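You operate a simulated robot arm through the tools that you are given. There is no shell and no other tool. Be economical: measure what you need, move in short steps, check, and stop when the job is done.

Carry out the task below with a simulated two-armed robot. There is one attempt and no reset: what you move stays moved.

TASK
Measure the black stub in the orange caliper and correct crimp dial one.
Fine: aim for 26.0; one hand holds the caliper while the jaw is pushed shut and opened; stand the piece on the machine top. Set down upright: what you pick out.

Only the result counts: the job must be done as asked and must still hold three seconds after the hand-in. Knocking over, shifting, dropping, spilling or breaking anything else fails it.

THE ROBOT
Two 7-joint arms with three-finger grippers on one trunk, on a base that drives. Base frame: it is fixed to the floor where the robot stands at the start and does not move with it; the origin is under the middle of the robot, x ahead of it, y to its left, z up. Readings come in mm, rad, newtons and seconds.
The left shoulder is at the start at [42, 154, 1007], the right one opposite. With the tool pointing down near the work surface each hand reaches from about 100 to 420 mm from the robot's upright axis, wherever it stands, measured 20 degrees to its own side. Places, roughly: blue stub [3000, 2750, 250]; crimp dial one [700, -300, 1200]; crimp dial two [2400, -300, 1200]; green stub [3000, 2750, 250]; jaw two [500, -200, 900]; orange caliper seat [500, -300, 900]; top of machine one [500, -100, 900]; white stub [3250, 2750, 250]; yellow stub [3000, 2750, 250]. Payload 2.69 kg a hand.
The tool frame of a hand sits at the grasp point between the pads (the TCP): z along the fingers, y along the line on which they close. The tips reach 29 mm beyond it. The gripper opens to 120 mm. The gripper's body begins 78 mm behind the TCP.
Orientation is that of the tool frame in the base frame, as [roll, pitch, yaw] about the fixed x, y, z axes, in that order (R = Rz(yaw) Ry(pitch) Rx(roll)). With the fingers straight down and closing along the base's y, the tool's x points along the base's -x, its y along +y and its z along -z.

THE INTERFACE
- The arms move only by the tool apply_moves. It takes "left_increments", "right_increments" or both (then of equal length, played together; a hand with none holds still); each is a list of rows, each an object of numbers (a shift or turn left out is 0, a gripper value left out holds the last): "rx", "ry", "rz": the turn, a rotation vector about the tool's x, y, z in rad; "x", "y", "z": the shift along the tool's x, y, z in mm; "grip": the opening in per cent of the stroke, from 0 (shut) to 100 (fully open). In form: [{"rx": .., "ry": .., "rz": .., "x": .., "y": .., "z": .., "grip": ..}, ...]. A call has 1 to 20 rows; each row shifts and turns the commanded pose from where the row before left it, along the tool's axes as they then stand. Each row takes 0.2 s and may step no farther than 50 mm and 0.15 rad from the row before; otherwise, or with a gripper value out of range, the whole call is refused. A pose out of reach is approached as far as the arm can. The call stops where the force on the tool passes 40 N (or 10 N more than at its start, if that is more) or the arm is blocked; 0.2 s more then pass. Each finger halts on what it meets, pressing with about 34 N; the grip force reading is that of the motor and also rises with nothing between the fingers. The clock runs only during rows and for 0.2 s after the last one: add rows that do not move to give the fingers time. The reply holds the time, the measured pose of the TCP, the force on the tool along the base axes, the opening and the grip force, in the units named above and with some noise, with the torque about the TCP (base axes, N m) and any sound that the robot's microphone picked up.
- Cameras (640 x 400 px; columns grow to the right, rows downward): "scene" is now at [155.6, -8.4, 1181.3]; the picture's right is [-0.09, -1.00, 0.00], its down [-0.33, 0.03, -0.94] and it looks along [0.94, -0.08, -0.33] (base axes); focal length 250 px, centre (320, 200). "left" rides on the left gripper at [63, 0, -104] in its tool frame; the picture's right is [0.00, 1.00, 0.00], its down [-0.83, 0.00, -0.56] and it looks along [-0.56, 0.00, 0.83] (tool axes); focal length 275 px, centre (320, 200). "right" rides on the right gripper at [63, 0, -104] in its tool frame; the picture's right is [0.00, 1.00, 0.00], its down [-0.83, 0.00, -0.56] and it looks along [-0.56, 0.00, 0.83] (tool axes); focal length 275 px, centre (320, 200). There is no depth. A picture from a camera that has moved, and an enlarged one, comes with that camera's place and axes in the base frame and with its lens.
- grab_frame(camera): a new picture of that camera. The clock stands still meanwhile.
- slide_trunk(by): slides the trunk up (or, below 0, down) by that many mm; the arms and the scene camera ride with it, the base frame stays. It gives what a move gives, with no picture.
- roll_base(legs): drives the robot by 1 to 6 legs, each [ahead, left, turn to the left] in mm, mm and rad, along the robot's own axes; the way and the turn of a leg run together, so that a leg with both is an arc; at most 1500 mm and 3.142 rad a leg. The arms and the cameras ride along, it lands a little off, and it stops where it bumps. It gives what a move gives.
- aim_head(pan, tilt): turns the head with the scene camera to pan (to the left, within 1.396 rad either way) and tilt (down, from -0.506 to 1.204), counted from straight ahead of the robot. It gives what a move gives.
- zoom(camera, box): a new picture of the part [left, top, right, bottom] of that camera's present view, enlarged. The clock stands still meanwhile.
- sign_off(): hands the job in; it is judged then, once.

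Work in short steps. Places have to be worked out from the pictures, the camera data and where the tool is seen: move nearer, look again, correct. Check each grasp and each placing, and mend what went wrong. You have 120 turns and 92 pictures in all, those below and enlarged ones among them. Open the grippers and draw the arms clear of the work before you hand the job in, unless the task says otherwise; then end with one line.

The tools are called after ">>>" as name(argument=value, ...) on one line, values as JSON. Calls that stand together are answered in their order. apply_moves: Moves the arms, as the interface text tells. Its arguments: {"type":"object","properties":{"left_increments":{"type":"array","items":{"type":"object","properties":{"rx":{"type":"number"},"ry":{"type":"number"},"rz":{"type":"number"},"x":{"type":"number"},"y":{"type":"number"},"z":{"type":"number"},"grip":{"type":"number"}}}},"right_increments":{"type":"array","items":{"type":"object","properties":{"rx":{"type":"number"},"ry":{"type":"number"},"rz":{"type":"number"},"x":{"type":"number"},"y":{"type":"number"},"z":{"type":"number"},"grip":{"type":"number"}}}}},"required":[]} The other tools are called the same way: slide_trunk (by) slides the trunk up or down; roll_base (legs) drives the base; aim_head (pan, tilt) turns the head that bears the scene camera; grab_frame (camera) takes a picture; zoom (camera, box) takes an enlarged picture of a part of a camera's view; sign_off () hands the job in.

At the start:

```text
time: 0.0
left_ee_pos: [343.3, 2.3, 999.9]
left_tool_rot: [-3.141, 0.001, 3.14]
left_ft_force: [0.7, 0.5, 0.7]
left_moment: [-0.01, 0.01, 0.0]
left_gripper_width: 119.9
left_gripper_force: 0.1
right_ee_pos: [421.9, -379.6, 1000.5]
right_tool_rot: [3.141, 0.002, -3.139]
right_ft_force: [0.6, -0.3, 0.1]
right_moment: [0.02, 0.02, -0.02]
right_gripper_width: 119.9
right_gripper_force: 0.0
trunk travel left (down, up): [-375.0, 63.0]
robot x, y, heading: [-0.7, 1.0, -0.002]
head pan, tilt: [-0.089, 0.335]
```

scene: 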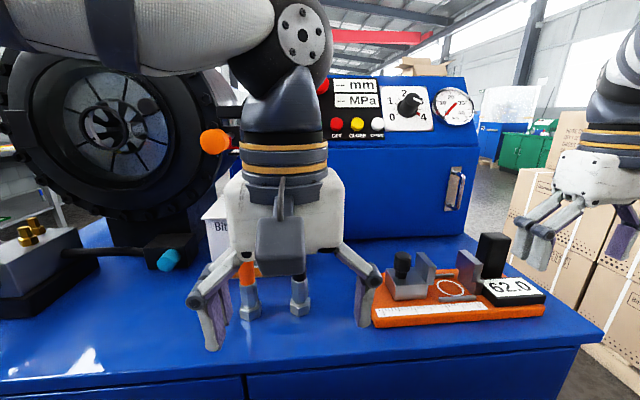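
right: 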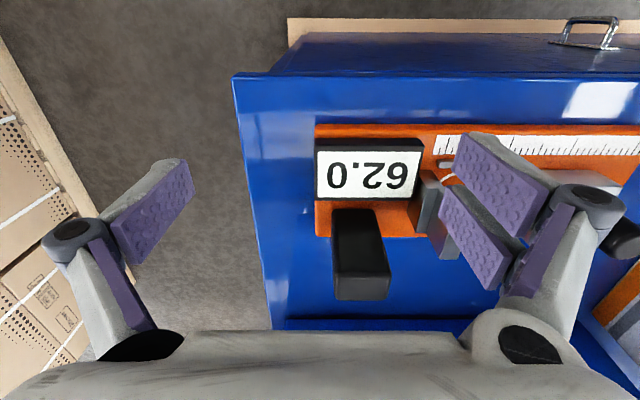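
left: 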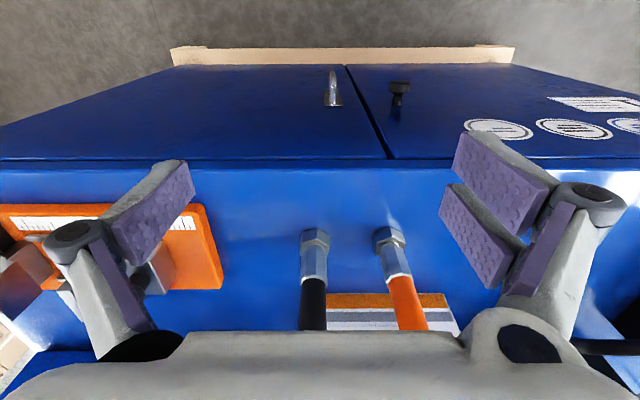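

The left arm hides part of the bench. I'll look closely at the scene to identify the caliper, the stubs and the dial.

>>> zoom(camera="scene", box=[360, 200, 580, 340])

>>> zoom(camera="scene", box=[310, 65, 490, 180])

>>> zoom(camera="left", box=[220, 200, 500, 375])

```text
2.86 times, centred on (470, 270) of scene
camera zoom: at [155.6, -8.4, 1181.3], right [-0.09, -1.0, 0.0], down [-0.33, 0.03, -0.94], along [0.94, -0.08, -0.33], focal length 714 px, centre (-109, 0)
```

zoom: 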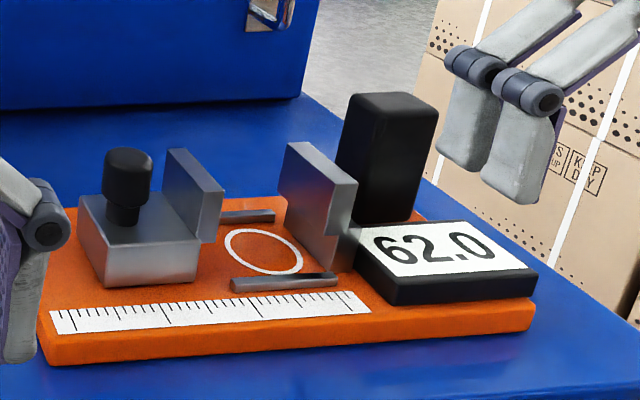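

```text
3.48 times, centred on (400, 122) of scene
camera zoom: at [155.6, -8.4, 1181.3], right [-0.09, -1.0, 0.0], down [-0.33, 0.03, -0.94], along [0.94, -0.08, -0.33], focal length 869 px, centre (42, 470)
```

zoom: 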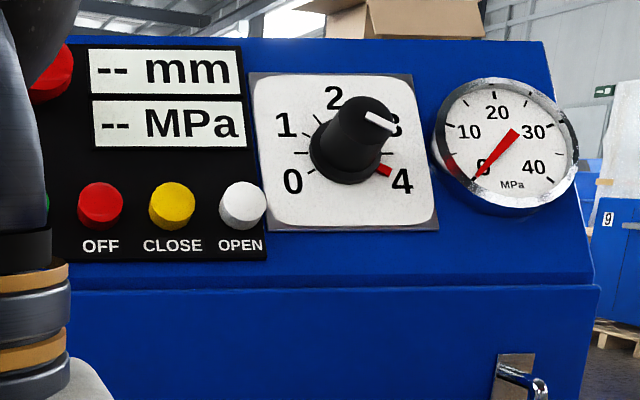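

```text
2.29 times, centred on (360, 288) of left
camera zoom: at [280.5, 0.7, 1103.6], right [0.0, 1.0, 0.0], down [0.83, 0.0, 0.56], along [0.56, 0.0, -0.83], focal length 629 px, centre (229, 0)
```

zoom: 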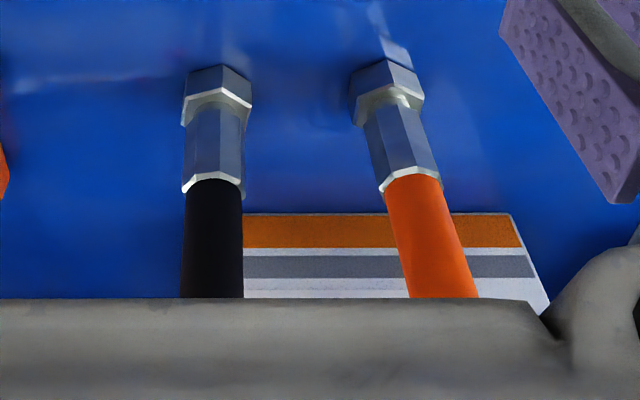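

The card behind the stubs and the stubs themselves are hidden by the left hand. I'll raise and retract the left hand, then look.

>>> apply_moves(left_increments=[{"z": -40}, {"z": -40}, {"z": -20, "x": 30, "y": 20}, {"x": 40, "y": 40}, {"x": 40, "y": 40}, {"x": 30, "y": 40}, {"y": 40}, {"y": 40}])

>>> grab_frame(camera="scene")

```text
refused: row 4 steps farther than a row can; nothing moved
```

```text
85 pictures are left
camera scene: at [155.6, -8.4, 1181.3], right [-0.09, -1.0, 0.0], down [-0.33, 0.03, -0.94], along [0.94, -0.08, -0.33], focal length 250 px, centre (320, 200)
```

scene: 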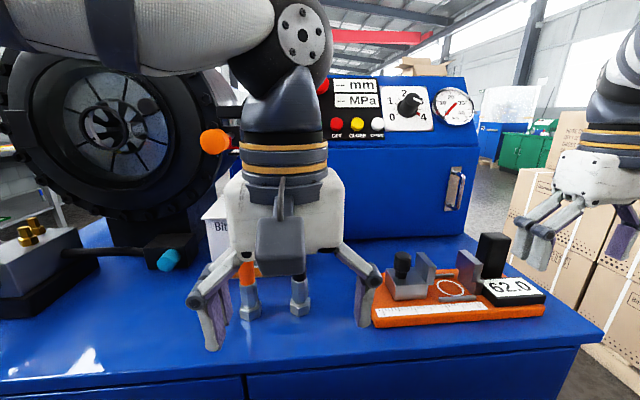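

A step was too long, so I'm using shorter ones.

>>> apply_moves(left_increments=[{"z": -40}, {"z": -40}, {"z": -20, "x": 30, "y": 20}, {"x": 30, "y": 35}, {"x": 30, "y": 35}, {"x": 30, "y": 35}, {"y": 40}, {"y": 40}])

>>> grab_frame(camera="scene")

```text
time: 1.8
left_ee_pos: [223.4, 204.9, 1099.9]
left_tool_rot: [3.142, 0.001, 3.142]
left_ft_force: [-0.5, 0.3, -0.4]
left_moment: [0.0, 0.03, -0.01]
left_gripper_width: 120.1
left_gripper_force: 0.0
left hand out of reach, approached as far as the arm can: row 8
right_ee_pos: [421.6, -377.7, 1000.6]
right_tool_rot: [3.14, 0.003, -3.141]
right_ft_force: [-0.3, 0.5, 0.1]
right_moment: [0.0, -0.03, -0.01]
right_gripper_width: 120.0
right_gripper_force: 0.0
trunk travel left (down, up): [-375.0, 63.0]
robot x, y, heading: [0.1, -0.4, -0.001]
head pan, tilt: [-0.089, 0.335]
```

```text
84 pictures are left
camera scene: at [155.4, -7.8, 1181.3], right [-0.09, -1.0, 0.0], down [-0.33, 0.03, -0.94], along [0.94, -0.08, -0.33], focal length 250 px, centre (320, 200)
```

scene: 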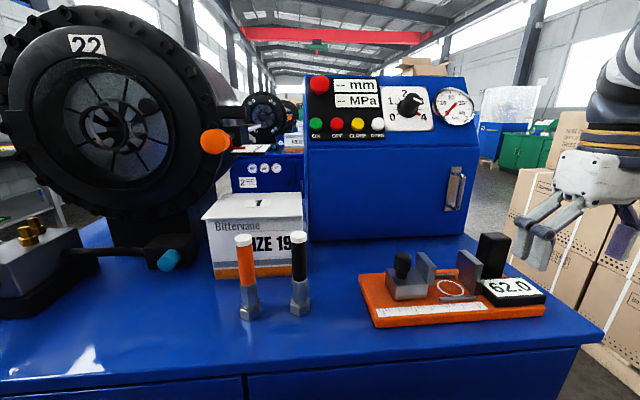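

>>> zoom(camera="scene", box=[200, 185, 330, 330])

>>> zoom(camera="scene", box=[220, 70, 400, 200])

>>> zoom(camera="scene", box=[380, 80, 440, 135])

```text
2.76 times, centred on (265, 258) of scene
camera zoom: at [155.4, -7.8, 1181.3], right [-0.09, -1.0, 0.0], down [-0.33, 0.03, -0.94], along [0.94, -0.08, -0.33], focal length 690 px, centre (472, 41)
```

zoom: 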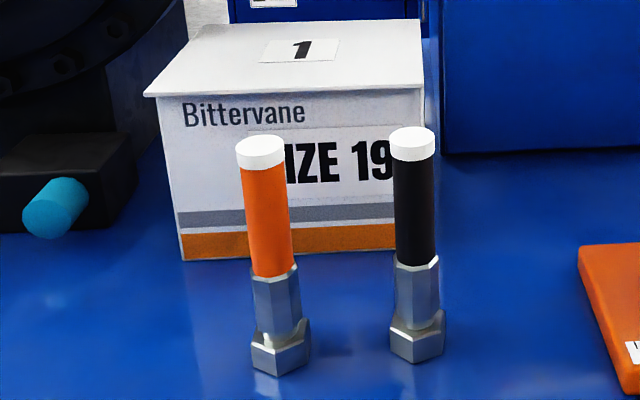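

```text
3.08 times, centred on (310, 135) of scene
camera zoom: at [155.4, -7.8, 1181.3], right [-0.09, -1.0, 0.0], down [-0.33, 0.03, -0.94], along [0.94, -0.08, -0.33], focal length 769 px, centre (351, 400)
```

zoom: 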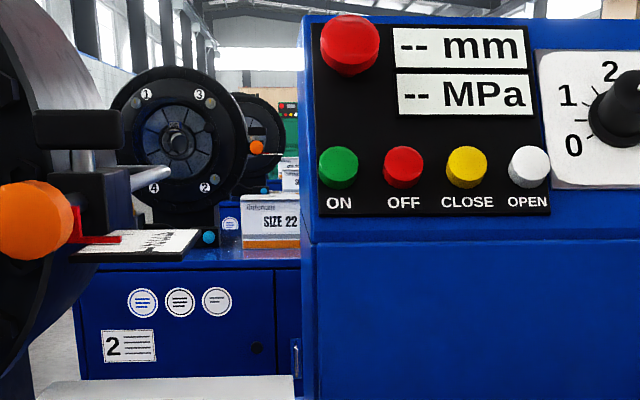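

```text
7.27 times, centred on (410, 108) of scene
camera zoom: at [155.4, -7.8, 1181.3], right [-0.09, -1.0, 0.0], down [-0.33, 0.03, -0.94], along [0.94, -0.08, -0.33], focal length 1818 px, centre (-334, 873)
```

zoom: 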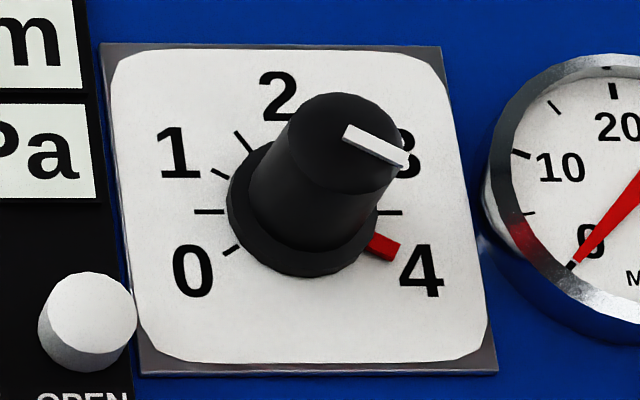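

I see the two stubs standing (black at about x 460, y −3), the Size‑19 box, and the caliper with knob, post and display. Before driving closer I'll check the clearance between base and machine, and get a better view of the dial.

>>> aim_head(pan=0, tilt=1.2)

>>> grab_frame(camera="scene")

>>> grab_frame(camera="left")

>>> grab_frame(camera="right")

```text
time: 3.0
left_ee_pos: [225.1, 204.2, 1098.8]
left_tool_rot: [-3.139, 0.0, -3.141]
left_ft_force: [-1.4, 0.2, 0.6]
left_moment: [0.0, 0.0, -0.02]
left_gripper_width: 120.1
left_gripper_force: 0.1
right_ee_pos: [422.0, -379.2, 1000.1]
right_tool_rot: [3.14, 0.002, -3.141]
right_ft_force: [-0.3, 0.9, -0.1]
right_moment: [-0.02, 0.0, 0.01]
right_gripper_width: 119.9
right_gripper_force: 0.0
trunk travel left (down, up): [-375.0, 63.0]
robot x, y, heading: [3.1, -1.0, -0.002]
head pan, tilt: [0.0, 1.201]
```

```text
80 pictures are left
camera scene: at [118.7, 0.0, 1112.6], right [0.0, -1.0, 0.0], down [-0.93, 0.0, -0.36], along [0.36, 0.0, -0.93], focal length 250 px, centre (320, 200)
```

scene: 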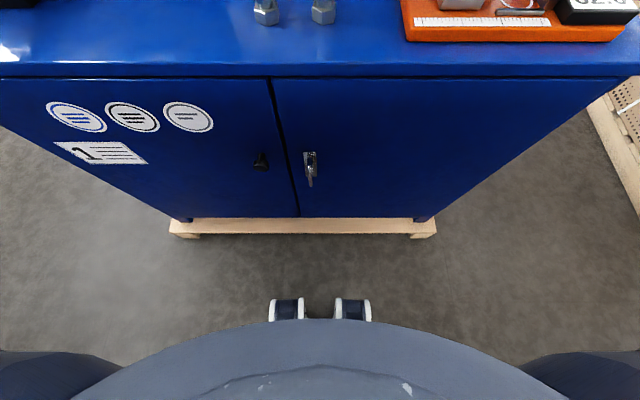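

```text
79 pictures are left
camera left: at [160.5, 203.8, 1202.1], right [0.0, 1.0, 0.0], down [0.83, 0.0, 0.56], along [0.56, 0.0, -0.83], focal length 275 px, centre (320, 200)
```

left: 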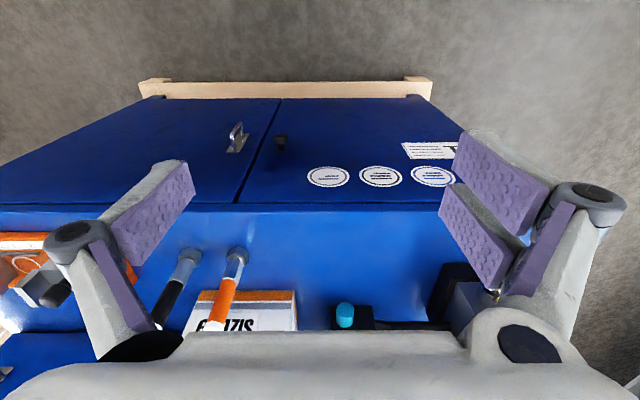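

```text
78 pictures are left
camera right: at [358.9, -379.8, 1105.0], right [0.0, 1.0, 0.0], down [0.83, 0.0, 0.56], along [0.56, 0.0, -0.83], focal length 275 px, centre (320, 200)
```

right: 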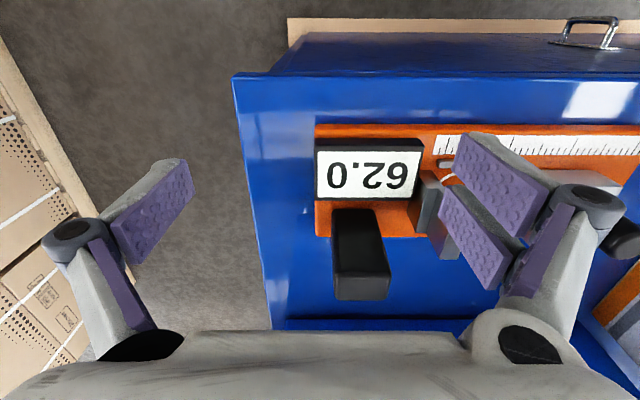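

The base has about 200 mm of free floor. I'll raise and retract the right hand, then drive right and a bit ahead so that both stub and caliper come within reach.

>>> apply_moves(right_increments=[{"z": -40}, {"z": -40}, {"z": -40}, {"x": 40, "y": 20}, {"x": 40, "y": 20}, {"x": 40, "y": 10}, {"x": 40}, {"x": 40}])

>>> roll_base(legs=[[0, -220, 0], [110, 0, 0]])

>>> aim_head(pan=0, tilt=0.6)

>>> grab_frame(camera="scene")

```text
time: 4.8
left_ee_pos: [223.6, 204.5, 1098.6]
left_tool_rot: [-3.14, -0.001, -3.141]
left_ft_force: [-0.5, 0.1, 0.3]
left_moment: [0.03, -0.01, -0.04]
left_gripper_width: 119.9
left_gripper_force: 0.1
right_ee_pos: [233.4, -361.7, 1133.6]
right_tool_rot: [3.139, 0.003, -3.14]
right_ft_force: [-0.7, -0.3, -0.2]
right_moment: [0.0, -0.05, 0.0]
right_gripper_width: 120.0
right_gripper_force: 0.1
right hand out of reach, approached as far as the arm can: row 6, 7
trunk travel left (down, up): [-375.0, 63.0]
robot x, y, heading: [1.4, 0.9, 0.001]
head pan, tilt: [0.0, 1.201]
```

```text
time: 7.9
left_ee_pos: [334.3, -14.1, 1098.3]
left_tool_rot: [3.141, 0.0, -3.14]
left_ft_force: [1.0, 0.1, 0.7]
left_moment: [0.01, 0.03, 0.03]
left_gripper_width: 120.2
left_gripper_force: 0.0
right_ee_pos: [344.7, -579.8, 1134.3]
right_tool_rot: [3.141, 0.001, 3.142]
right_ft_force: [0.9, 0.1, 0.0]
right_moment: [-0.04, 0.07, 0.03]
right_gripper_width: 119.8
right_gripper_force: 0.0
trunk travel left (down, up): [-375.0, 63.0]
robot x, y, heading: [112.3, -217.4, 0.008]
head pan, tilt: [0.0, 1.201]
```

```text
time: 8.9
left_ee_pos: [332.9, -14.9, 1098.3]
left_tool_rot: [-3.141, 0.0, -3.139]
left_ft_force: [0.2, -0.8, 0.5]
left_moment: [-0.01, 0.02, 0.0]
left_gripper_width: 119.9
left_gripper_force: 0.0
right_ee_pos: [344.5, -579.7, 1134.0]
right_tool_rot: [-3.141, 0.003, 3.141]
right_ft_force: [-0.1, 0.1, 0.1]
right_moment: [-0.03, -0.01, 0.01]
right_gripper_width: 120.0
right_gripper_force: 0.1
trunk travel left (down, up): [-375.0, 63.0]
robot x, y, heading: [107.6, -216.5, 0.0]
head pan, tilt: [0.0, 0.6]
```

```text
77 pictures are left
camera scene: at [260.7, -216.5, 1156.8], right [0.01, -1.0, 0.0], down [-0.57, 0.0, -0.82], along [0.82, 0.01, -0.57], focal length 250 px, centre (320, 200)
```

scene: 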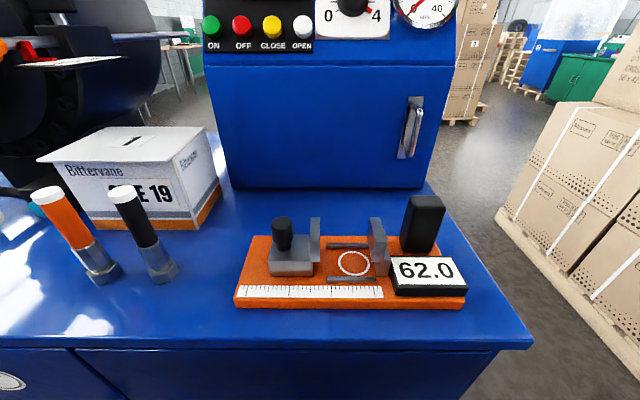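

Good view. I zoom in on the caliper and on the stubs to work out heights.

>>> zoom(camera="scene", box=[230, 185, 480, 315])

>>> zoom(camera="scene", box=[20, 160, 220, 300])

```text
2.56 times, centred on (355, 250) of scene
camera zoom: at [260.7, -216.5, 1156.8], right [0.01, -1.0, 0.0], down [-0.57, 0.0, -0.82], along [0.82, 0.01, -0.57], focal length 640 px, centre (230, 72)
```

zoom: 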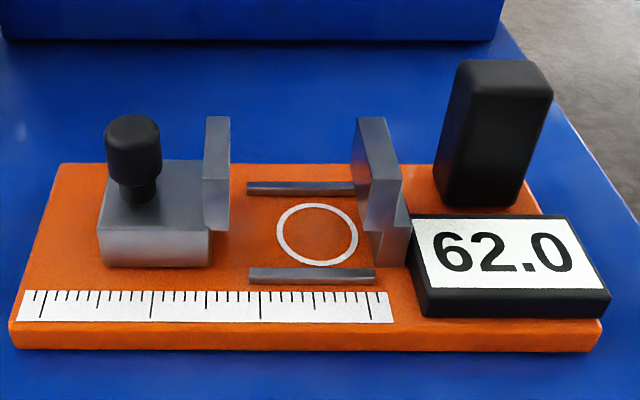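

```text
2.86 times, centred on (120, 230) of scene
camera zoom: at [260.7, -216.5, 1156.8], right [0.01, -1.0, 0.0], down [-0.57, 0.0, -0.82], along [0.82, 0.01, -0.57], focal length 714 px, centre (891, 114)
```

zoom: 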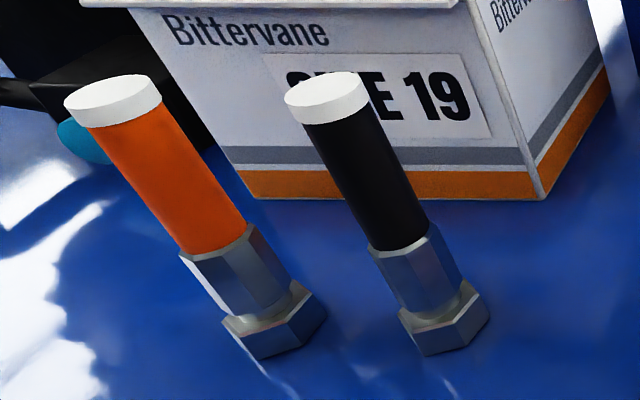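

The ferrule is octagonal, so its flats should face the jaws. I bring the left hand nearer the black stub to see it from above, with the fingers narrowed to miss the orange one.

>>> apply_moves(left_increments=[{"x": -40, "grip": 55}, {"x": -20}, {}])

>>> grab_frame(camera="left")

```text
time: 9.7
left_ee_pos: [392.4, -13.0, 1096.7]
left_tool_rot: [-3.14, 0.002, -3.141]
left_ft_force: [-0.2, -0.3, 0.7]
left_moment: [0.02, 0.05, 0.0]
left_gripper_width: 65.9
left_gripper_force: 0.0
right_ee_pos: [344.6, -579.3, 1134.1]
right_tool_rot: [3.141, 0.001, 3.141]
right_ft_force: [0.6, 0.1, -0.3]
right_moment: [0.01, 0.01, 0.02]
right_gripper_width: 120.1
right_gripper_force: 0.0
trunk travel left (down, up): [-375.0, 63.0]
robot x, y, heading: [112.0, -215.4, 0.001]
head pan, tilt: [0.0, 0.6]
```

```text
74 pictures are left
camera left: at [329.5, -12.6, 1199.9], right [0.0, 1.0, 0.0], down [0.83, 0.0, 0.56], along [0.56, 0.0, -0.83], focal length 275 px, centre (320, 200)
```

left: 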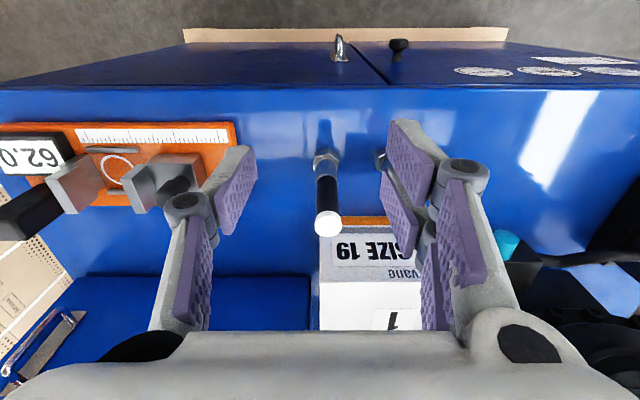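

>>> zoom(camera="left", box=[280, 100, 440, 240])

>>> zoom(camera="left", box=[0, 110, 240, 260])

```text
2.86 times, centred on (360, 170) of left
camera zoom: at [329.5, -12.6, 1199.9], right [0.0, 1.0, 0.0], down [0.83, 0.0, 0.56], along [0.56, 0.0, -0.83], focal length 786 px, centre (206, 286)
```

zoom: 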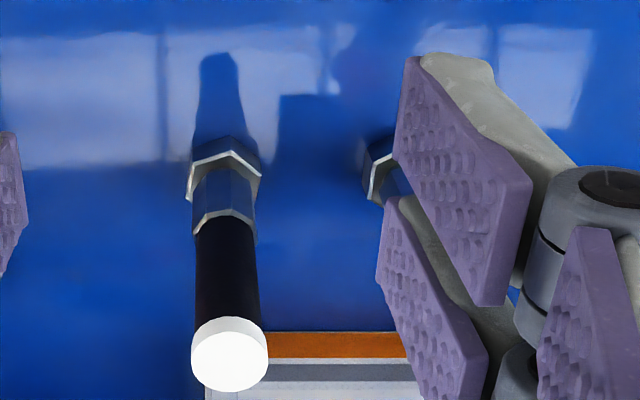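

```text
2.67 times, centred on (120, 185) of left
camera zoom: at [329.5, -12.6, 1199.9], right [0.0, 1.0, 0.0], down [0.83, 0.0, 0.56], along [0.56, 0.0, -0.83], focal length 734 px, centre (853, 240)
```

zoom: 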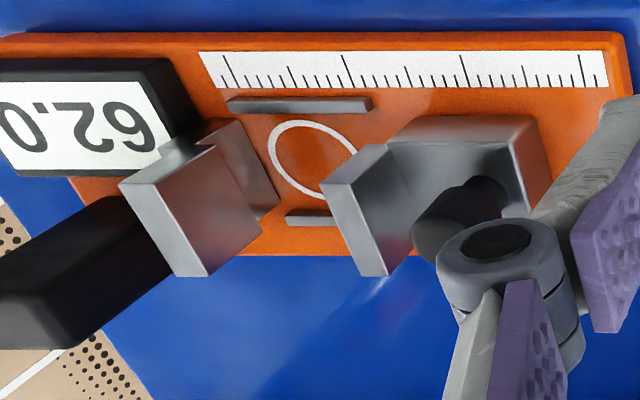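

The stub is near (473, −6), with its top at about z 1012 and the table near 880. I move above it, come down part way and look.

>>> apply_moves(left_increments=[{"x": -40, "y": 7}, {"x": -40}, {"z": 25}, {"z": 25}, {"z": 20}, {}])

>>> grab_frame(camera="left")

>>> grab_frame(camera="scene")

```text
time: 11.1
left_ee_pos: [472.4, -7.5, 1027.7]
left_tool_rot: [-3.138, 0.002, -3.141]
left_ft_force: [-0.2, -0.4, 0.0]
left_moment: [0.01, -0.03, 0.03]
left_gripper_width: 65.9
left_gripper_force: 0.2
right_ee_pos: [344.5, -580.1, 1134.4]
right_tool_rot: [-3.141, 0.003, 3.141]
right_ft_force: [0.4, 0.4, 0.6]
right_moment: [0.02, -0.04, -0.03]
right_gripper_width: 119.8
right_gripper_force: 0.0
trunk travel left (down, up): [-375.0, 63.0]
robot x, y, heading: [111.1, -219.9, 0.004]
head pan, tilt: [0.0, 0.6]
```

```text
71 pictures are left
camera left: at [409.8, -7.3, 1131.5], right [0.0, 1.0, 0.0], down [0.83, 0.0, 0.56], along [0.56, 0.0, -0.83], focal length 275 px, centre (320, 200)
```

left: 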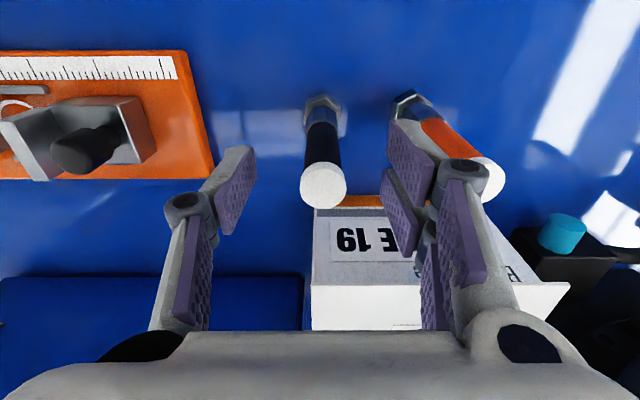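

```text
70 pictures are left
camera scene: at [260.7, -216.5, 1157.1], right [0.01, -1.0, 0.0], down [-0.57, 0.0, -0.82], along [0.82, 0.01, -0.57], focal length 250 px, centre (320, 200)
```

scene: 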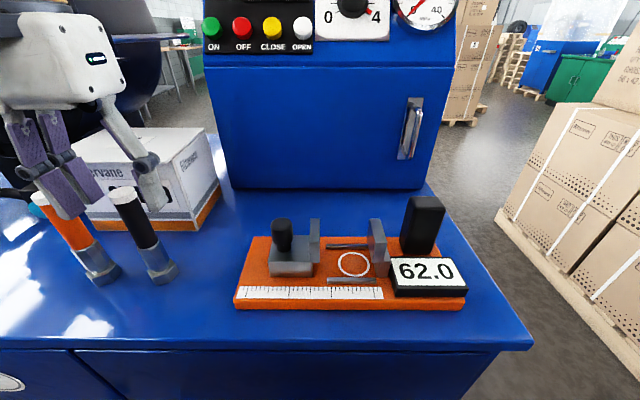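

The cap and nut place the stub at about (479, −5). I move 7 mm ahead, lower the TCP to z≈975, close and check.

>>> apply_moves(left_increments=[{"x": -7, "y": 2}, {"z": 20}, {"z": 20}, {"z": 13}, {}])

>>> grab_frame(camera="scene")

```text
time: 12.3
left_ee_pos: [482.3, -4.0, 974.8]
left_tool_rot: [-3.139, -0.001, -3.14]
left_ft_force: [-0.3, -1.0, -0.2]
left_moment: [0.01, -0.01, 0.01]
left_gripper_width: 66.2
left_gripper_force: 0.1
right_ee_pos: [344.8, -579.1, 1134.2]
right_tool_rot: [3.142, 0.002, 3.141]
right_ft_force: [-0.4, -0.1, -0.3]
right_moment: [-0.01, 0.0, 0.03]
right_gripper_width: 120.1
right_gripper_force: 0.1
trunk travel left (down, up): [-375.0, 63.0]
robot x, y, heading: [107.7, -221.6, 0.002]
head pan, tilt: [0.0, 0.6]
```

```text
69 pictures are left
camera scene: at [260.7, -216.5, 1157.1], right [0.01, -1.0, 0.0], down [-0.57, 0.0, -0.82], along [0.82, 0.0, -0.57], focal length 250 px, centre (320, 200)
```

scene: 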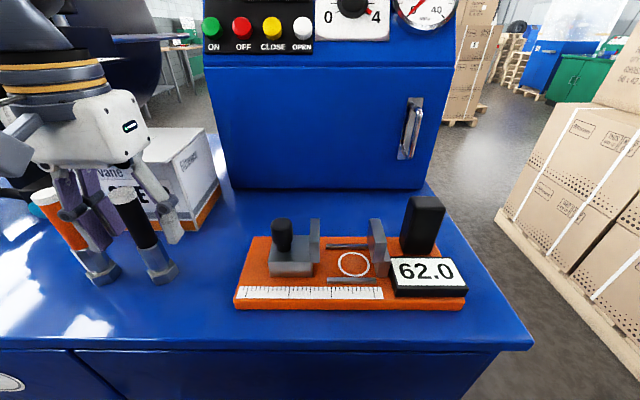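

The fingers straddle the black stub. I close in steps.

>>> apply_moves(left_increments=[{"grip": 35}, {"grip": 28}, {"grip": 22}, {"grip": 10}, {}, {}])

>>> zoom(camera="scene", box=[20, 160, 220, 300])

>>> grab_frame(camera="left")

```text
time: 13.7
left_ee_pos: [481.0, -3.3, 975.4]
left_tool_rot: [-3.139, 0.002, -3.14]
left_ft_force: [0.1, -2.0, 0.1]
left_moment: [-0.08, 0.05, 0.02]
left_gripper_width: 21.4
left_gripper_force: 33.4
right_ee_pos: [344.2, -579.8, 1133.9]
right_tool_rot: [3.14, 0.002, 3.141]
right_ft_force: [-0.1, 0.2, 0.0]
right_moment: [0.0, 0.0, -0.02]
right_gripper_width: 120.0
right_gripper_force: 0.0
trunk travel left (down, up): [-375.0, 63.0]
robot x, y, heading: [111.0, -216.6, 0.003]
head pan, tilt: [0.0, 0.6]
```

```text
2.86 times, centred on (120, 230) of scene
camera zoom: at [260.7, -216.6, 1157.1], right [0.01, -1.0, 0.0], down [-0.57, 0.0, -0.82], along [0.82, 0.01, -0.57], focal length 714 px, centre (891, 114)
```

zoom: 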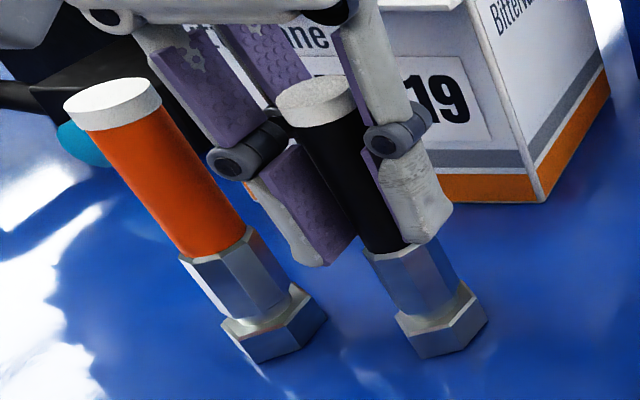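

```text
67 pictures are left
camera left: at [418.3, -4.3, 1078.3], right [0.0, 1.0, 0.0], down [0.83, 0.0, 0.56], along [0.56, 0.0, -0.83], focal length 275 px, centre (320, 200)
```

left: 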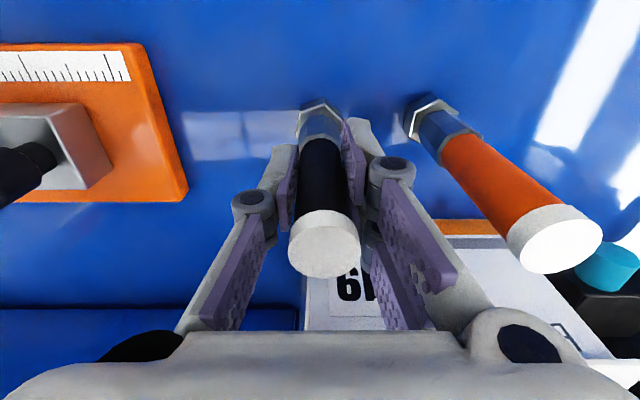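

>>> zoom(camera="left", box=[260, 80, 380, 155])

>>> apply_moves(left_increments=[{"z": -10}, {"z": -20}, {"z": -20}, {}])

>>> zoom(camera="scene", box=[20, 140, 220, 300])

```text
5.33 times, centred on (320, 118) of left
camera zoom: at [418.3, -4.3, 1078.3], right [0.0, 1.0, 0.0], down [0.83, 0.0, 0.56], along [0.56, 0.0, -0.83], focal length 1468 px, centre (320, 640)
```

zoom: 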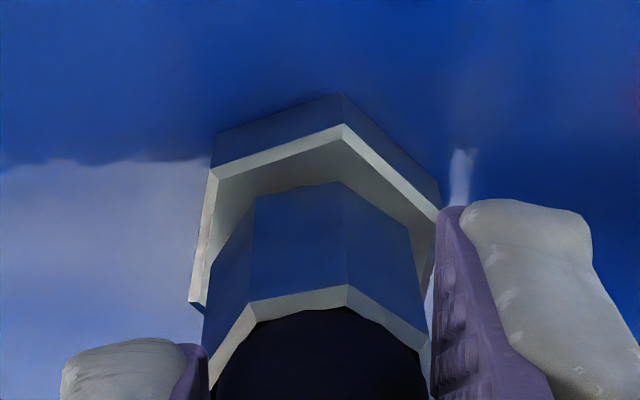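

```text
time: 14.7
left_ee_pos: [480.3, -3.4, 1024.6]
left_tool_rot: [-3.14, 0.0, -3.14]
left_ft_force: [-0.5, -1.1, -2.2]
left_moment: [0.01, 0.0, 0.02]
left_gripper_width: 21.0
left_gripper_force: 34.0
right_ee_pos: [344.0, -579.2, 1133.7]
right_tool_rot: [-3.141, 0.002, 3.141]
right_ft_force: [-0.1, -0.3, -0.1]
right_moment: [0.03, -0.03, 0.01]
right_gripper_width: 119.7
right_gripper_force: 0.1
trunk travel left (down, up): [-375.0, 63.0]
robot x, y, heading: [110.1, -215.5, 0.001]
head pan, tilt: [0.0, 0.6]
```

```text
2.50 times, centred on (120, 220) of scene
camera zoom: at [260.9, -216.4, 1157.1], right [0.01, -1.0, 0.0], down [-0.57, 0.0, -0.82], along [0.82, 0.0, -0.57], focal length 625 px, centre (820, 150)
```

zoom: 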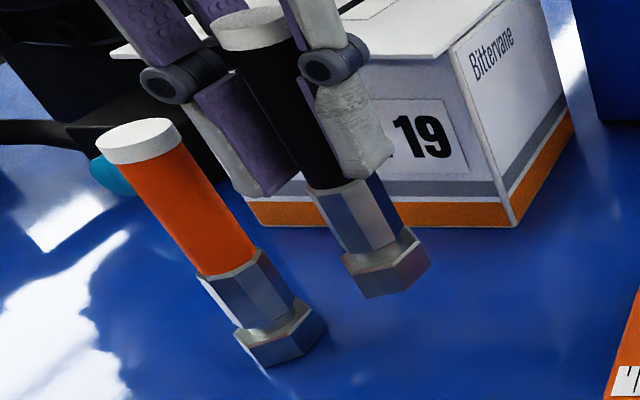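

The stub is lifted; its flats are about 12° off. I turn it 12° clockwise, draw the hand back over the bench, then drive 60 mm ahead to bring the caliper post within reach.

>>> apply_moves(left_increments=[{"z": -30}, {"x": 40, "z": -10}, {"x": 40}, {"rz": 0.105}, {"rz": 0.105}, {}])

>>> roll_base(legs=[[60, -20, 0]])

>>> grab_frame(camera="scene")

```text
time: 16.1
left_ee_pos: [399.8, -3.5, 1066.0]
left_tool_rot: [-3.14, 0.002, 2.932]
left_ft_force: [-0.2, 0.1, -1.2]
left_moment: [0.01, -0.03, 0.01]
left_gripper_width: 21.1
left_gripper_force: 33.9
right_ee_pos: [344.9, -579.7, 1133.4]
right_tool_rot: [3.141, 0.002, 3.14]
right_ft_force: [1.0, 0.3, -0.2]
right_moment: [0.0, 0.01, 0.0]
right_gripper_width: 120.0
right_gripper_force: 0.1
trunk travel left (down, up): [-375.0, 63.0]
robot x, y, heading: [107.5, -219.6, 0.0]
head pan, tilt: [0.0, 0.6]
```

```text
time: 17.0
left_ee_pos: [415.9, -11.7, 1063.7]
left_tool_rot: [-3.139, 0.001, 2.94]
left_ft_force: [-0.6, 0.7, -2.3]
left_moment: [-0.04, -0.09, 0.03]
left_gripper_width: 21.5
left_gripper_force: 33.7
right_ee_pos: [362.6, -586.6, 1133.1]
right_tool_rot: [3.141, 0.003, -3.135]
right_ft_force: [-0.3, -0.4, -0.2]
right_moment: [-0.02, -0.03, 0.03]
right_gripper_width: 120.2
right_gripper_force: 0.0
trunk travel left (down, up): [-375.0, 63.0]
robot x, y, heading: [127.3, -228.5, 0.008]
head pan, tilt: [0.0, 0.6]
stopped in leg 1: the robot was blocked; the commanded pose is now the measured one
```

```text
64 pictures are left
camera scene: at [277.0, -223.9, 1157.3], right [0.01, -1.0, 0.0], down [-0.56, -0.01, -0.83], along [0.83, 0.01, -0.56], focal length 250 px, centre (320, 200)
```

scene: 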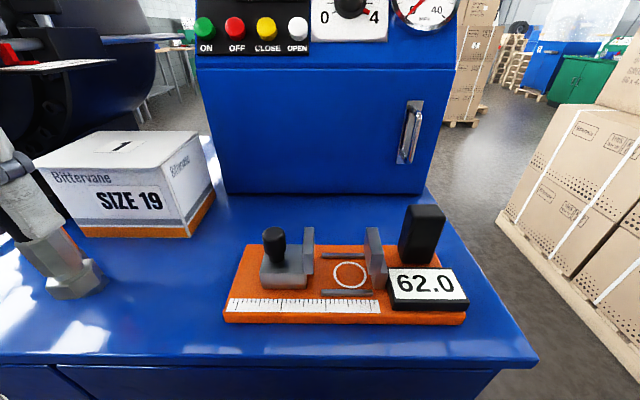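

The base touched the machine's foot at x≈127. I'll back off a few mm and work from here, first bringing the left hand with the stub over the seat at (488, −261), held high.

>>> roll_base(legs=[[-5, -10, 0]])

>>> apply_moves(left_increments=[{"y": -40}, {"y": -40}, {"y": -40}, {"y": -40}, {"y": -30}, {}])

>>> grab_frame(camera="scene")

>>> grab_frame(camera="left")

```text
time: 17.7
left_ee_pos: [411.2, -21.2, 1064.2]
left_tool_rot: [-3.139, -0.001, 2.938]
left_ft_force: [0.2, -0.7, -1.7]
left_moment: [0.07, 0.01, -0.01]
left_gripper_width: 21.0
left_gripper_force: 34.4
right_ee_pos: [359.6, -597.4, 1132.9]
right_tool_rot: [3.139, 0.0, -3.137]
right_ft_force: [0.1, -0.3, -0.5]
right_moment: [0.02, 0.0, 0.01]
right_gripper_width: 119.7
right_gripper_force: 0.1
trunk travel left (down, up): [-375.0, 63.0]
robot x, y, heading: [123.6, -233.2, 0.007]
head pan, tilt: [0.0, 0.6]
```

```text
time: 19.1
left_ee_pos: [374.9, -205.4, 1064.3]
left_tool_rot: [-3.138, -0.003, 2.941]
left_ft_force: [0.8, 0.4, -1.7]
left_moment: [0.01, -0.03, 0.01]
left_gripper_width: 21.3
left_gripper_force: 33.8
right_ee_pos: [360.1, -596.2, 1133.5]
right_tool_rot: [3.141, 0.001, -3.135]
right_ft_force: [0.2, 0.4, 0.3]
right_moment: [0.01, 0.01, 0.0]
right_gripper_width: 120.1
right_gripper_force: 0.1
trunk travel left (down, up): [-375.0, 63.0]
robot x, y, heading: [123.7, -236.5, 0.007]
head pan, tilt: [0.0, 0.6]
```

```text
63 pictures are left
camera scene: at [276.5, -237.4, 1168.5], right [-0.03, -1.0, 0.0], down [-0.46, 0.01, -0.89], along [0.89, -0.03, -0.46], focal length 250 px, centre (320, 200)
```

scene: 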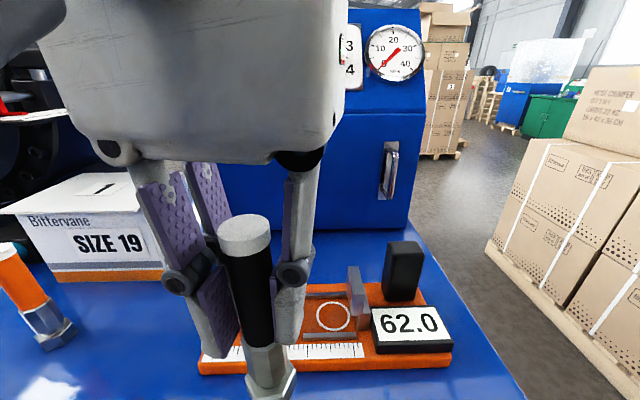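

```text
62 pictures are left
camera left: at [314.2, -193.3, 1167.2], right [0.2, 0.98, 0.0], down [0.82, -0.17, 0.55], along [0.54, -0.11, -0.83], focal length 275 px, centre (320, 200)
```

left: 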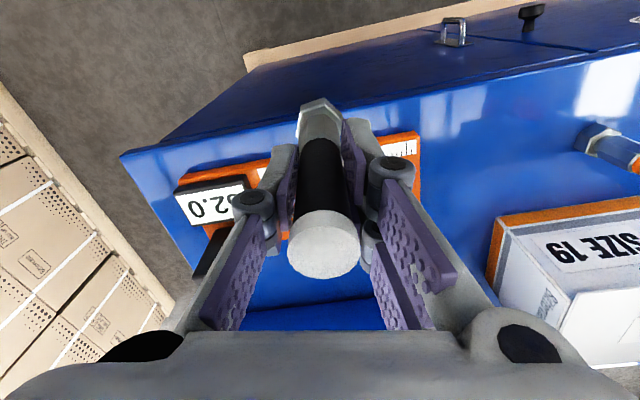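

I go up slightly and move over the seat at (488, −261).

>>> apply_moves(left_increments=[{"z": -20}, {"x": -40, "y": -11}, {"x": -40, "y": -11}, {"x": -42, "y": -10}, {}])

>>> grab_frame(camera="scene")

>>> grab_frame(camera="left")

```text
time: 20.3
left_ee_pos: [486.6, -265.0, 1087.4]
left_tool_rot: [-3.141, 0.0, 2.938]
left_ft_force: [-0.1, -0.7, -1.6]
left_moment: [-0.02, -0.01, -0.01]
left_gripper_width: 21.2
left_gripper_force: 33.9
right_ee_pos: [359.7, -596.5, 1132.9]
right_tool_rot: [3.14, 0.001, -3.135]
right_ft_force: [-0.7, -0.5, 0.1]
right_moment: [-0.02, -0.02, -0.01]
right_gripper_width: 119.9
right_gripper_force: 0.1
trunk travel left (down, up): [-375.0, 63.0]
robot x, y, heading: [122.0, -238.3, 0.007]
head pan, tilt: [0.0, 0.6]
```

```text
61 pictures are left
camera scene: at [273.4, -234.2, 1158.1], right [0.0, -1.0, 0.0], down [-0.56, 0.0, -0.83], along [0.83, 0.0, -0.56], focal length 250 px, centre (320, 200)
```

scene: 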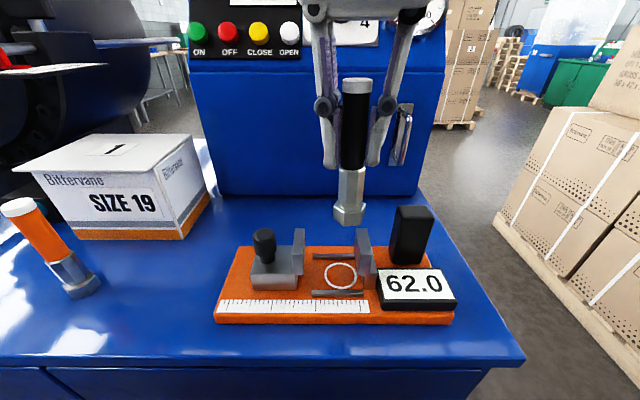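

```text
60 pictures are left
camera left: at [425.3, -250.8, 1190.6], right [0.21, 0.98, 0.0], down [0.81, -0.17, 0.56], along [0.54, -0.12, -0.83], focal length 275 px, centre (320, 200)
```

left: 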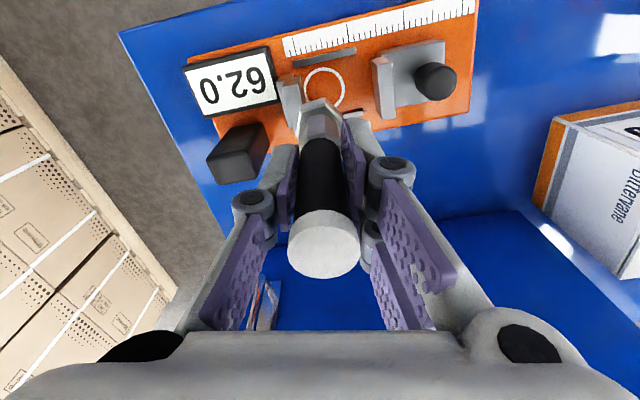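

Two cameras agree on the seat at (486, −261), with the stub about 3 mm off in y. I zoom to check the jaw heights against the fingers before descending.

>>> zoom(camera="scene", box=[220, 200, 460, 330])

>>> zoom(camera="left", box=[180, 20, 480, 190])

```text
2.67 times, centred on (340, 265) of scene
camera zoom: at [273.4, -234.2, 1158.1], right [0.0, -1.0, 0.0], down [-0.56, 0.0, -0.83], along [0.83, 0.0, -0.56], focal length 666 px, centre (267, 27)
```

zoom: 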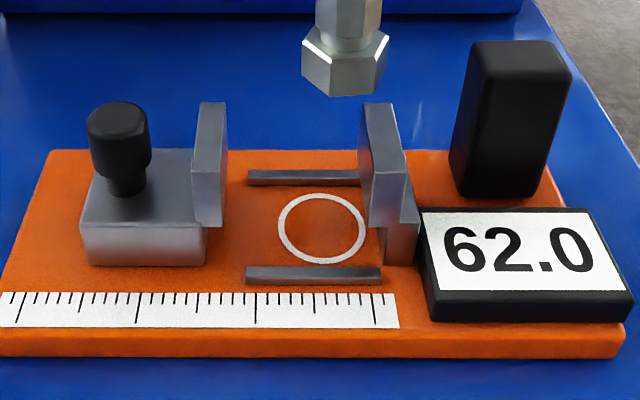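

```text
2.13 times, centred on (330, 105) of left
camera zoom: at [425.3, -250.8, 1190.6], right [0.21, 0.98, 0.0], down [0.81, -0.17, 0.56], along [0.54, -0.12, -0.83], focal length 587 px, centre (299, 403)
```

zoom: 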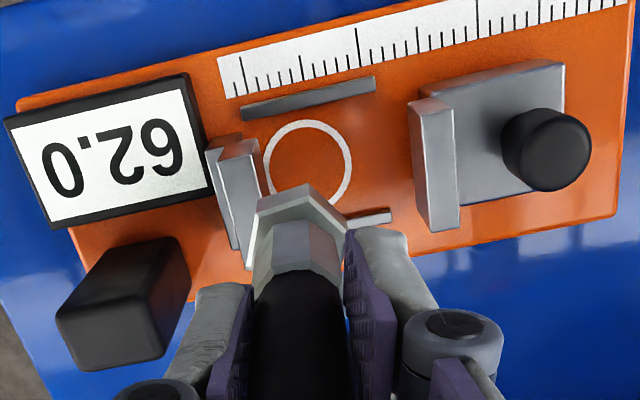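

The jaw plates reach about z 958, close to the fingertip height, and the seat lies near the fixed jaw. I turn the hand 90°, which keeps the octagon's alignment, so the fingers sit fore and aft, clear of the plates.

>>> apply_moves(left_increments=[{"rz": 0.1428}, {"rz": 0.1428}, {"rz": 0.1428}, {"rz": 0.1428}, {"rz": 0.1428}, {"rz": 0.1428}, {"rz": 0.1428}, {"rz": 0.1428}, {"rz": 0.1428}, {"rz": 0.1428}, {"rz": 0.1428}, {}])

>>> grab_frame(camera="scene")

>>> grab_frame(camera="left")

```text
time: 22.9
left_ee_pos: [486.9, -262.4, 1083.7]
left_tool_rot: [3.141, 0.003, 1.367]
left_ft_force: [0.2, -0.1, -2.0]
left_moment: [0.0, -0.01, -0.03]
left_gripper_width: 21.1
left_gripper_force: 34.2
right_ee_pos: [358.6, -596.6, 1133.4]
right_tool_rot: [3.139, 0.0, -3.134]
right_ft_force: [-0.1, 0.2, 0.4]
right_moment: [-0.01, -0.02, 0.02]
right_gripper_width: 120.0
right_gripper_force: 0.0
trunk travel left (down, up): [-375.0, 63.0]
robot x, y, heading: [121.8, -234.8, 0.01]
head pan, tilt: [0.0, 0.6]
```

```text
57 pictures are left
camera scene: at [273.8, -234.6, 1158.3], right [0.0, -1.0, 0.0], down [-0.55, 0.0, -0.83], along [0.83, 0.0, -0.55], focal length 250 px, centre (320, 200)
```

scene: 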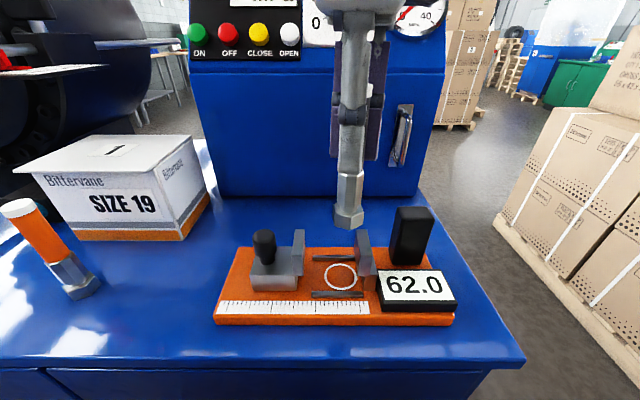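

```text
56 pictures are left
camera left: at [500.5, -201.1, 1187.8], right [0.98, -0.21, 0.0], down [-0.17, -0.81, 0.56], along [-0.12, -0.54, -0.83], focal length 275 px, centre (320, 200)
```

left: 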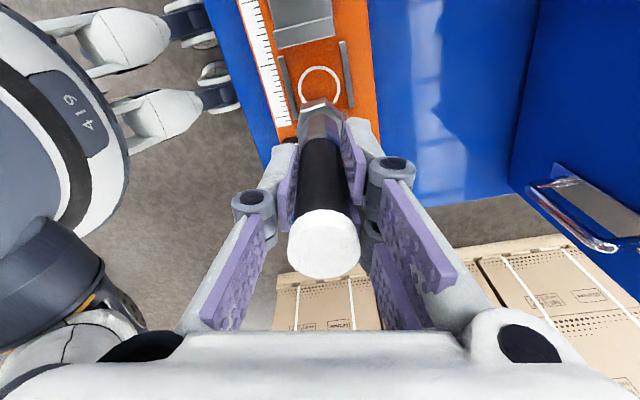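

The stub hangs within 2–3 mm of the seat centre. I shift 3 mm away from the fixed jaw and descend partway.

>>> apply_moves(left_increments=[{"x": 3, "y": -1.5}, {"z": 20}, {"z": 20}, {"z": 15}, {}])

>>> zoom(camera="scene", box=[220, 170, 460, 330])

>>> zoom(camera="left", box=[220, 0, 420, 125])

```text
time: 24.1
left_ee_pos: [485.9, -260.2, 1028.8]
left_tool_rot: [-3.141, 0.001, 1.368]
left_ft_force: [-0.8, 0.3, -1.8]
left_moment: [-0.02, 0.01, 0.01]
left_gripper_width: 21.0
left_gripper_force: 33.8
right_ee_pos: [359.3, -597.1, 1133.4]
right_tool_rot: [3.139, 0.001, -3.136]
right_ft_force: [0.0, 0.2, -0.2]
right_moment: [-0.01, -0.04, 0.02]
right_gripper_width: 120.1
right_gripper_force: 0.1
trunk travel left (down, up): [-375.0, 63.0]
robot x, y, heading: [125.1, -235.7, 0.007]
head pan, tilt: [0.0, 0.6]
```

```text
2.50 times, centred on (340, 250) of scene
camera zoom: at [273.8, -234.6, 1158.3], right [0.0, -1.0, 0.0], down [-0.55, 0.0, -0.83], along [0.83, 0.0, -0.55], focal length 625 px, centre (270, 75)
```

zoom: 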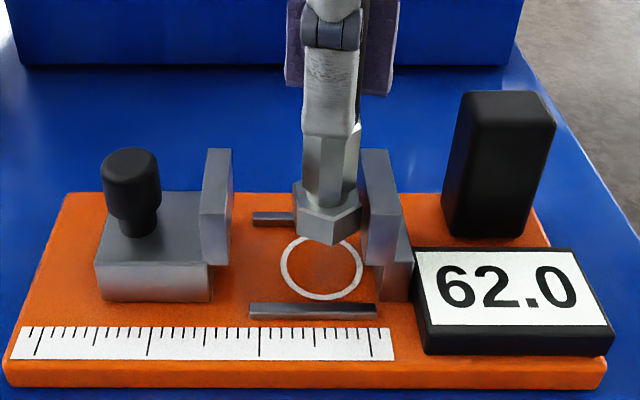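

```text
3.20 times, centred on (320, 62) of left
camera zoom: at [498.7, -198.2, 1132.8], right [0.98, -0.21, 0.0], down [-0.17, -0.81, 0.56], along [-0.11, -0.55, -0.83], focal length 881 px, centre (320, 640)
```

zoom: 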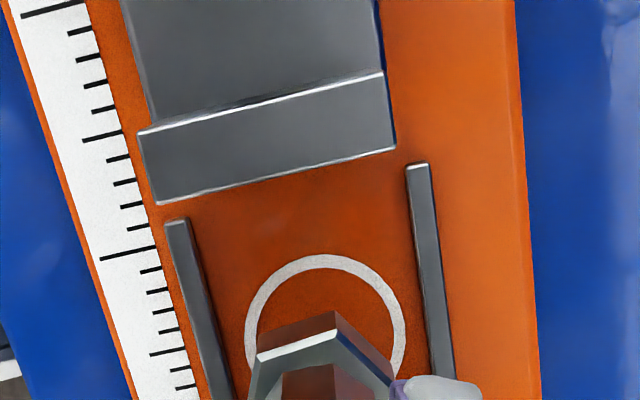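

The nut has about 3 mm margin from the fixed jaw. I move 2 mm more to the left and descend to contact in small steps.

>>> apply_moves(left_increments=[{"x": 2}, {"z": 12}, {"z": 12}, {"z": 4}, {}])

>>> zoom(camera="scene", box=[220, 170, 460, 330])

```text
time: 25.3
left_ee_pos: [487.6, -257.3, 1002.4]
left_tool_rot: [3.141, 0.004, 1.369]
left_ft_force: [0.5, -1.1, -2.6]
left_moment: [-0.02, -0.03, 0.01]
left_gripper_width: 21.1
left_gripper_force: 34.1
right_ee_pos: [359.2, -596.6, 1134.3]
right_tool_rot: [3.141, 0.001, -3.134]
right_ft_force: [0.0, 0.2, 0.1]
right_moment: [-0.01, 0.05, 0.0]
right_gripper_width: 120.0
right_gripper_force: 0.1
trunk travel left (down, up): [-375.0, 63.0]
robot x, y, heading: [120.2, -233.4, 0.009]
head pan, tilt: [0.0, 0.6]
```

```text
2.50 times, centred on (340, 250) of scene
camera zoom: at [273.8, -234.6, 1158.3], right [0.0, -1.0, 0.0], down [-0.55, 0.0, -0.83], along [0.83, 0.0, -0.55], focal length 625 px, centre (270, 75)
```

zoom: 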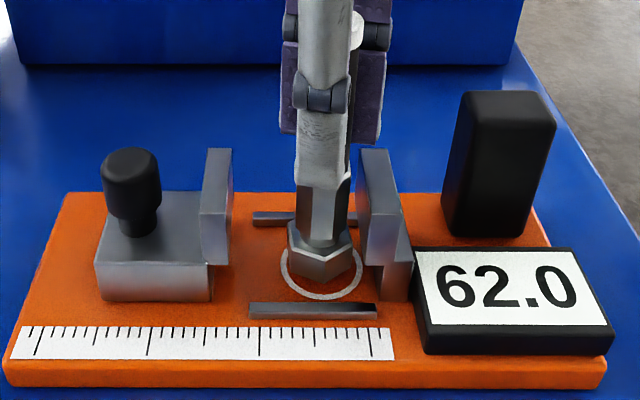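

Still a few mm above. I continue in small steps until contact.

>>> apply_moves(left_increments=[{"z": 3}, {"z": 2}, {}])

>>> apply_moves(left_increments=[{"z": 1.5}, {"z": 1}, {}])

>>> apply_moves(left_increments=[{"z": 1}, {}])

>>> zoom(camera="scene", box=[220, 170, 460, 330])

```text
time: 26.1
left_ee_pos: [486.7, -257.2, 996.6]
left_tool_rot: [-3.141, -0.002, 1.368]
left_ft_force: [-0.2, 0.3, -3.0]
left_moment: [-0.03, -0.02, 0.0]
left_gripper_width: 20.9
left_gripper_force: 33.9
right_ee_pos: [359.8, -597.6, 1132.6]
right_tool_rot: [3.139, -0.002, -3.134]
right_ft_force: [-1.0, 0.0, 0.3]
right_moment: [0.04, -0.01, 0.0]
right_gripper_width: 120.2
right_gripper_force: 0.1
trunk travel left (down, up): [-375.0, 63.0]
robot x, y, heading: [120.6, -235.2, 0.008]
head pan, tilt: [0.0, 0.6]
```

```text
time: 26.9
left_ee_pos: [486.2, -257.2, 995.6]
left_tool_rot: [3.14, 0.003, 1.371]
left_ft_force: [2.0, 2.0, 10.0]
left_moment: [0.18, -0.29, 0.04]
left_gripper_width: 21.2
left_gripper_force: 33.8
right_ee_pos: [359.2, -596.1, 1134.1]
right_tool_rot: [3.14, 0.0, -3.135]
right_ft_force: [-1.0, 0.7, -0.5]
right_moment: [0.02, -0.02, 0.03]
right_gripper_width: 120.1
right_gripper_force: 0.1
trunk travel left (down, up): [-375.0, 63.0]
robot x, y, heading: [121.4, -235.5, 0.01]
head pan, tilt: [0.0, 0.6]
```

```text
time: 27.5
left_ee_pos: [485.7, -255.9, 993.3]
left_tool_rot: [3.139, 0.001, 1.367]
left_ft_force: [3.0, 2.3, 24.0]
left_moment: [0.21, -0.15, 0.03]
left_gripper_width: 21.1
left_gripper_force: 33.9
right_ee_pos: [358.3, -597.2, 1134.8]
right_tool_rot: [3.138, 0.001, -3.135]
right_ft_force: [0.1, 0.2, -0.2]
right_moment: [0.01, -0.01, -0.05]
right_gripper_width: 120.1
right_gripper_force: 0.0
trunk travel left (down, up): [-375.0, 63.0]
robot x, y, heading: [118.4, -237.1, 0.011]
head pan, tilt: [0.0, 0.6]
```

```text
2.50 times, centred on (340, 250) of scene
camera zoom: at [272.8, -234.3, 1158.7], right [0.0, -1.0, 0.0], down [-0.55, 0.0, -0.83], along [0.83, 0.0, -0.55], focal length 625 px, centre (270, 75)
```

zoom: 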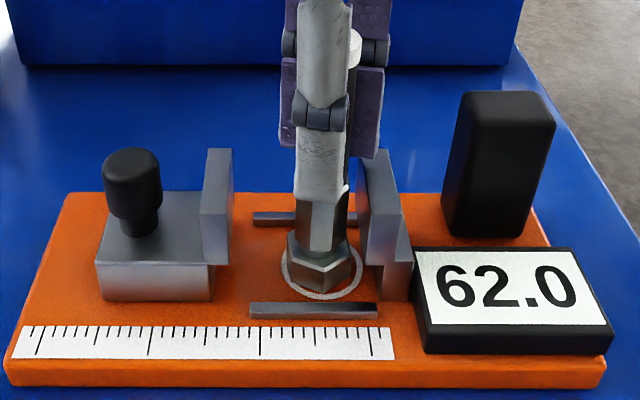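

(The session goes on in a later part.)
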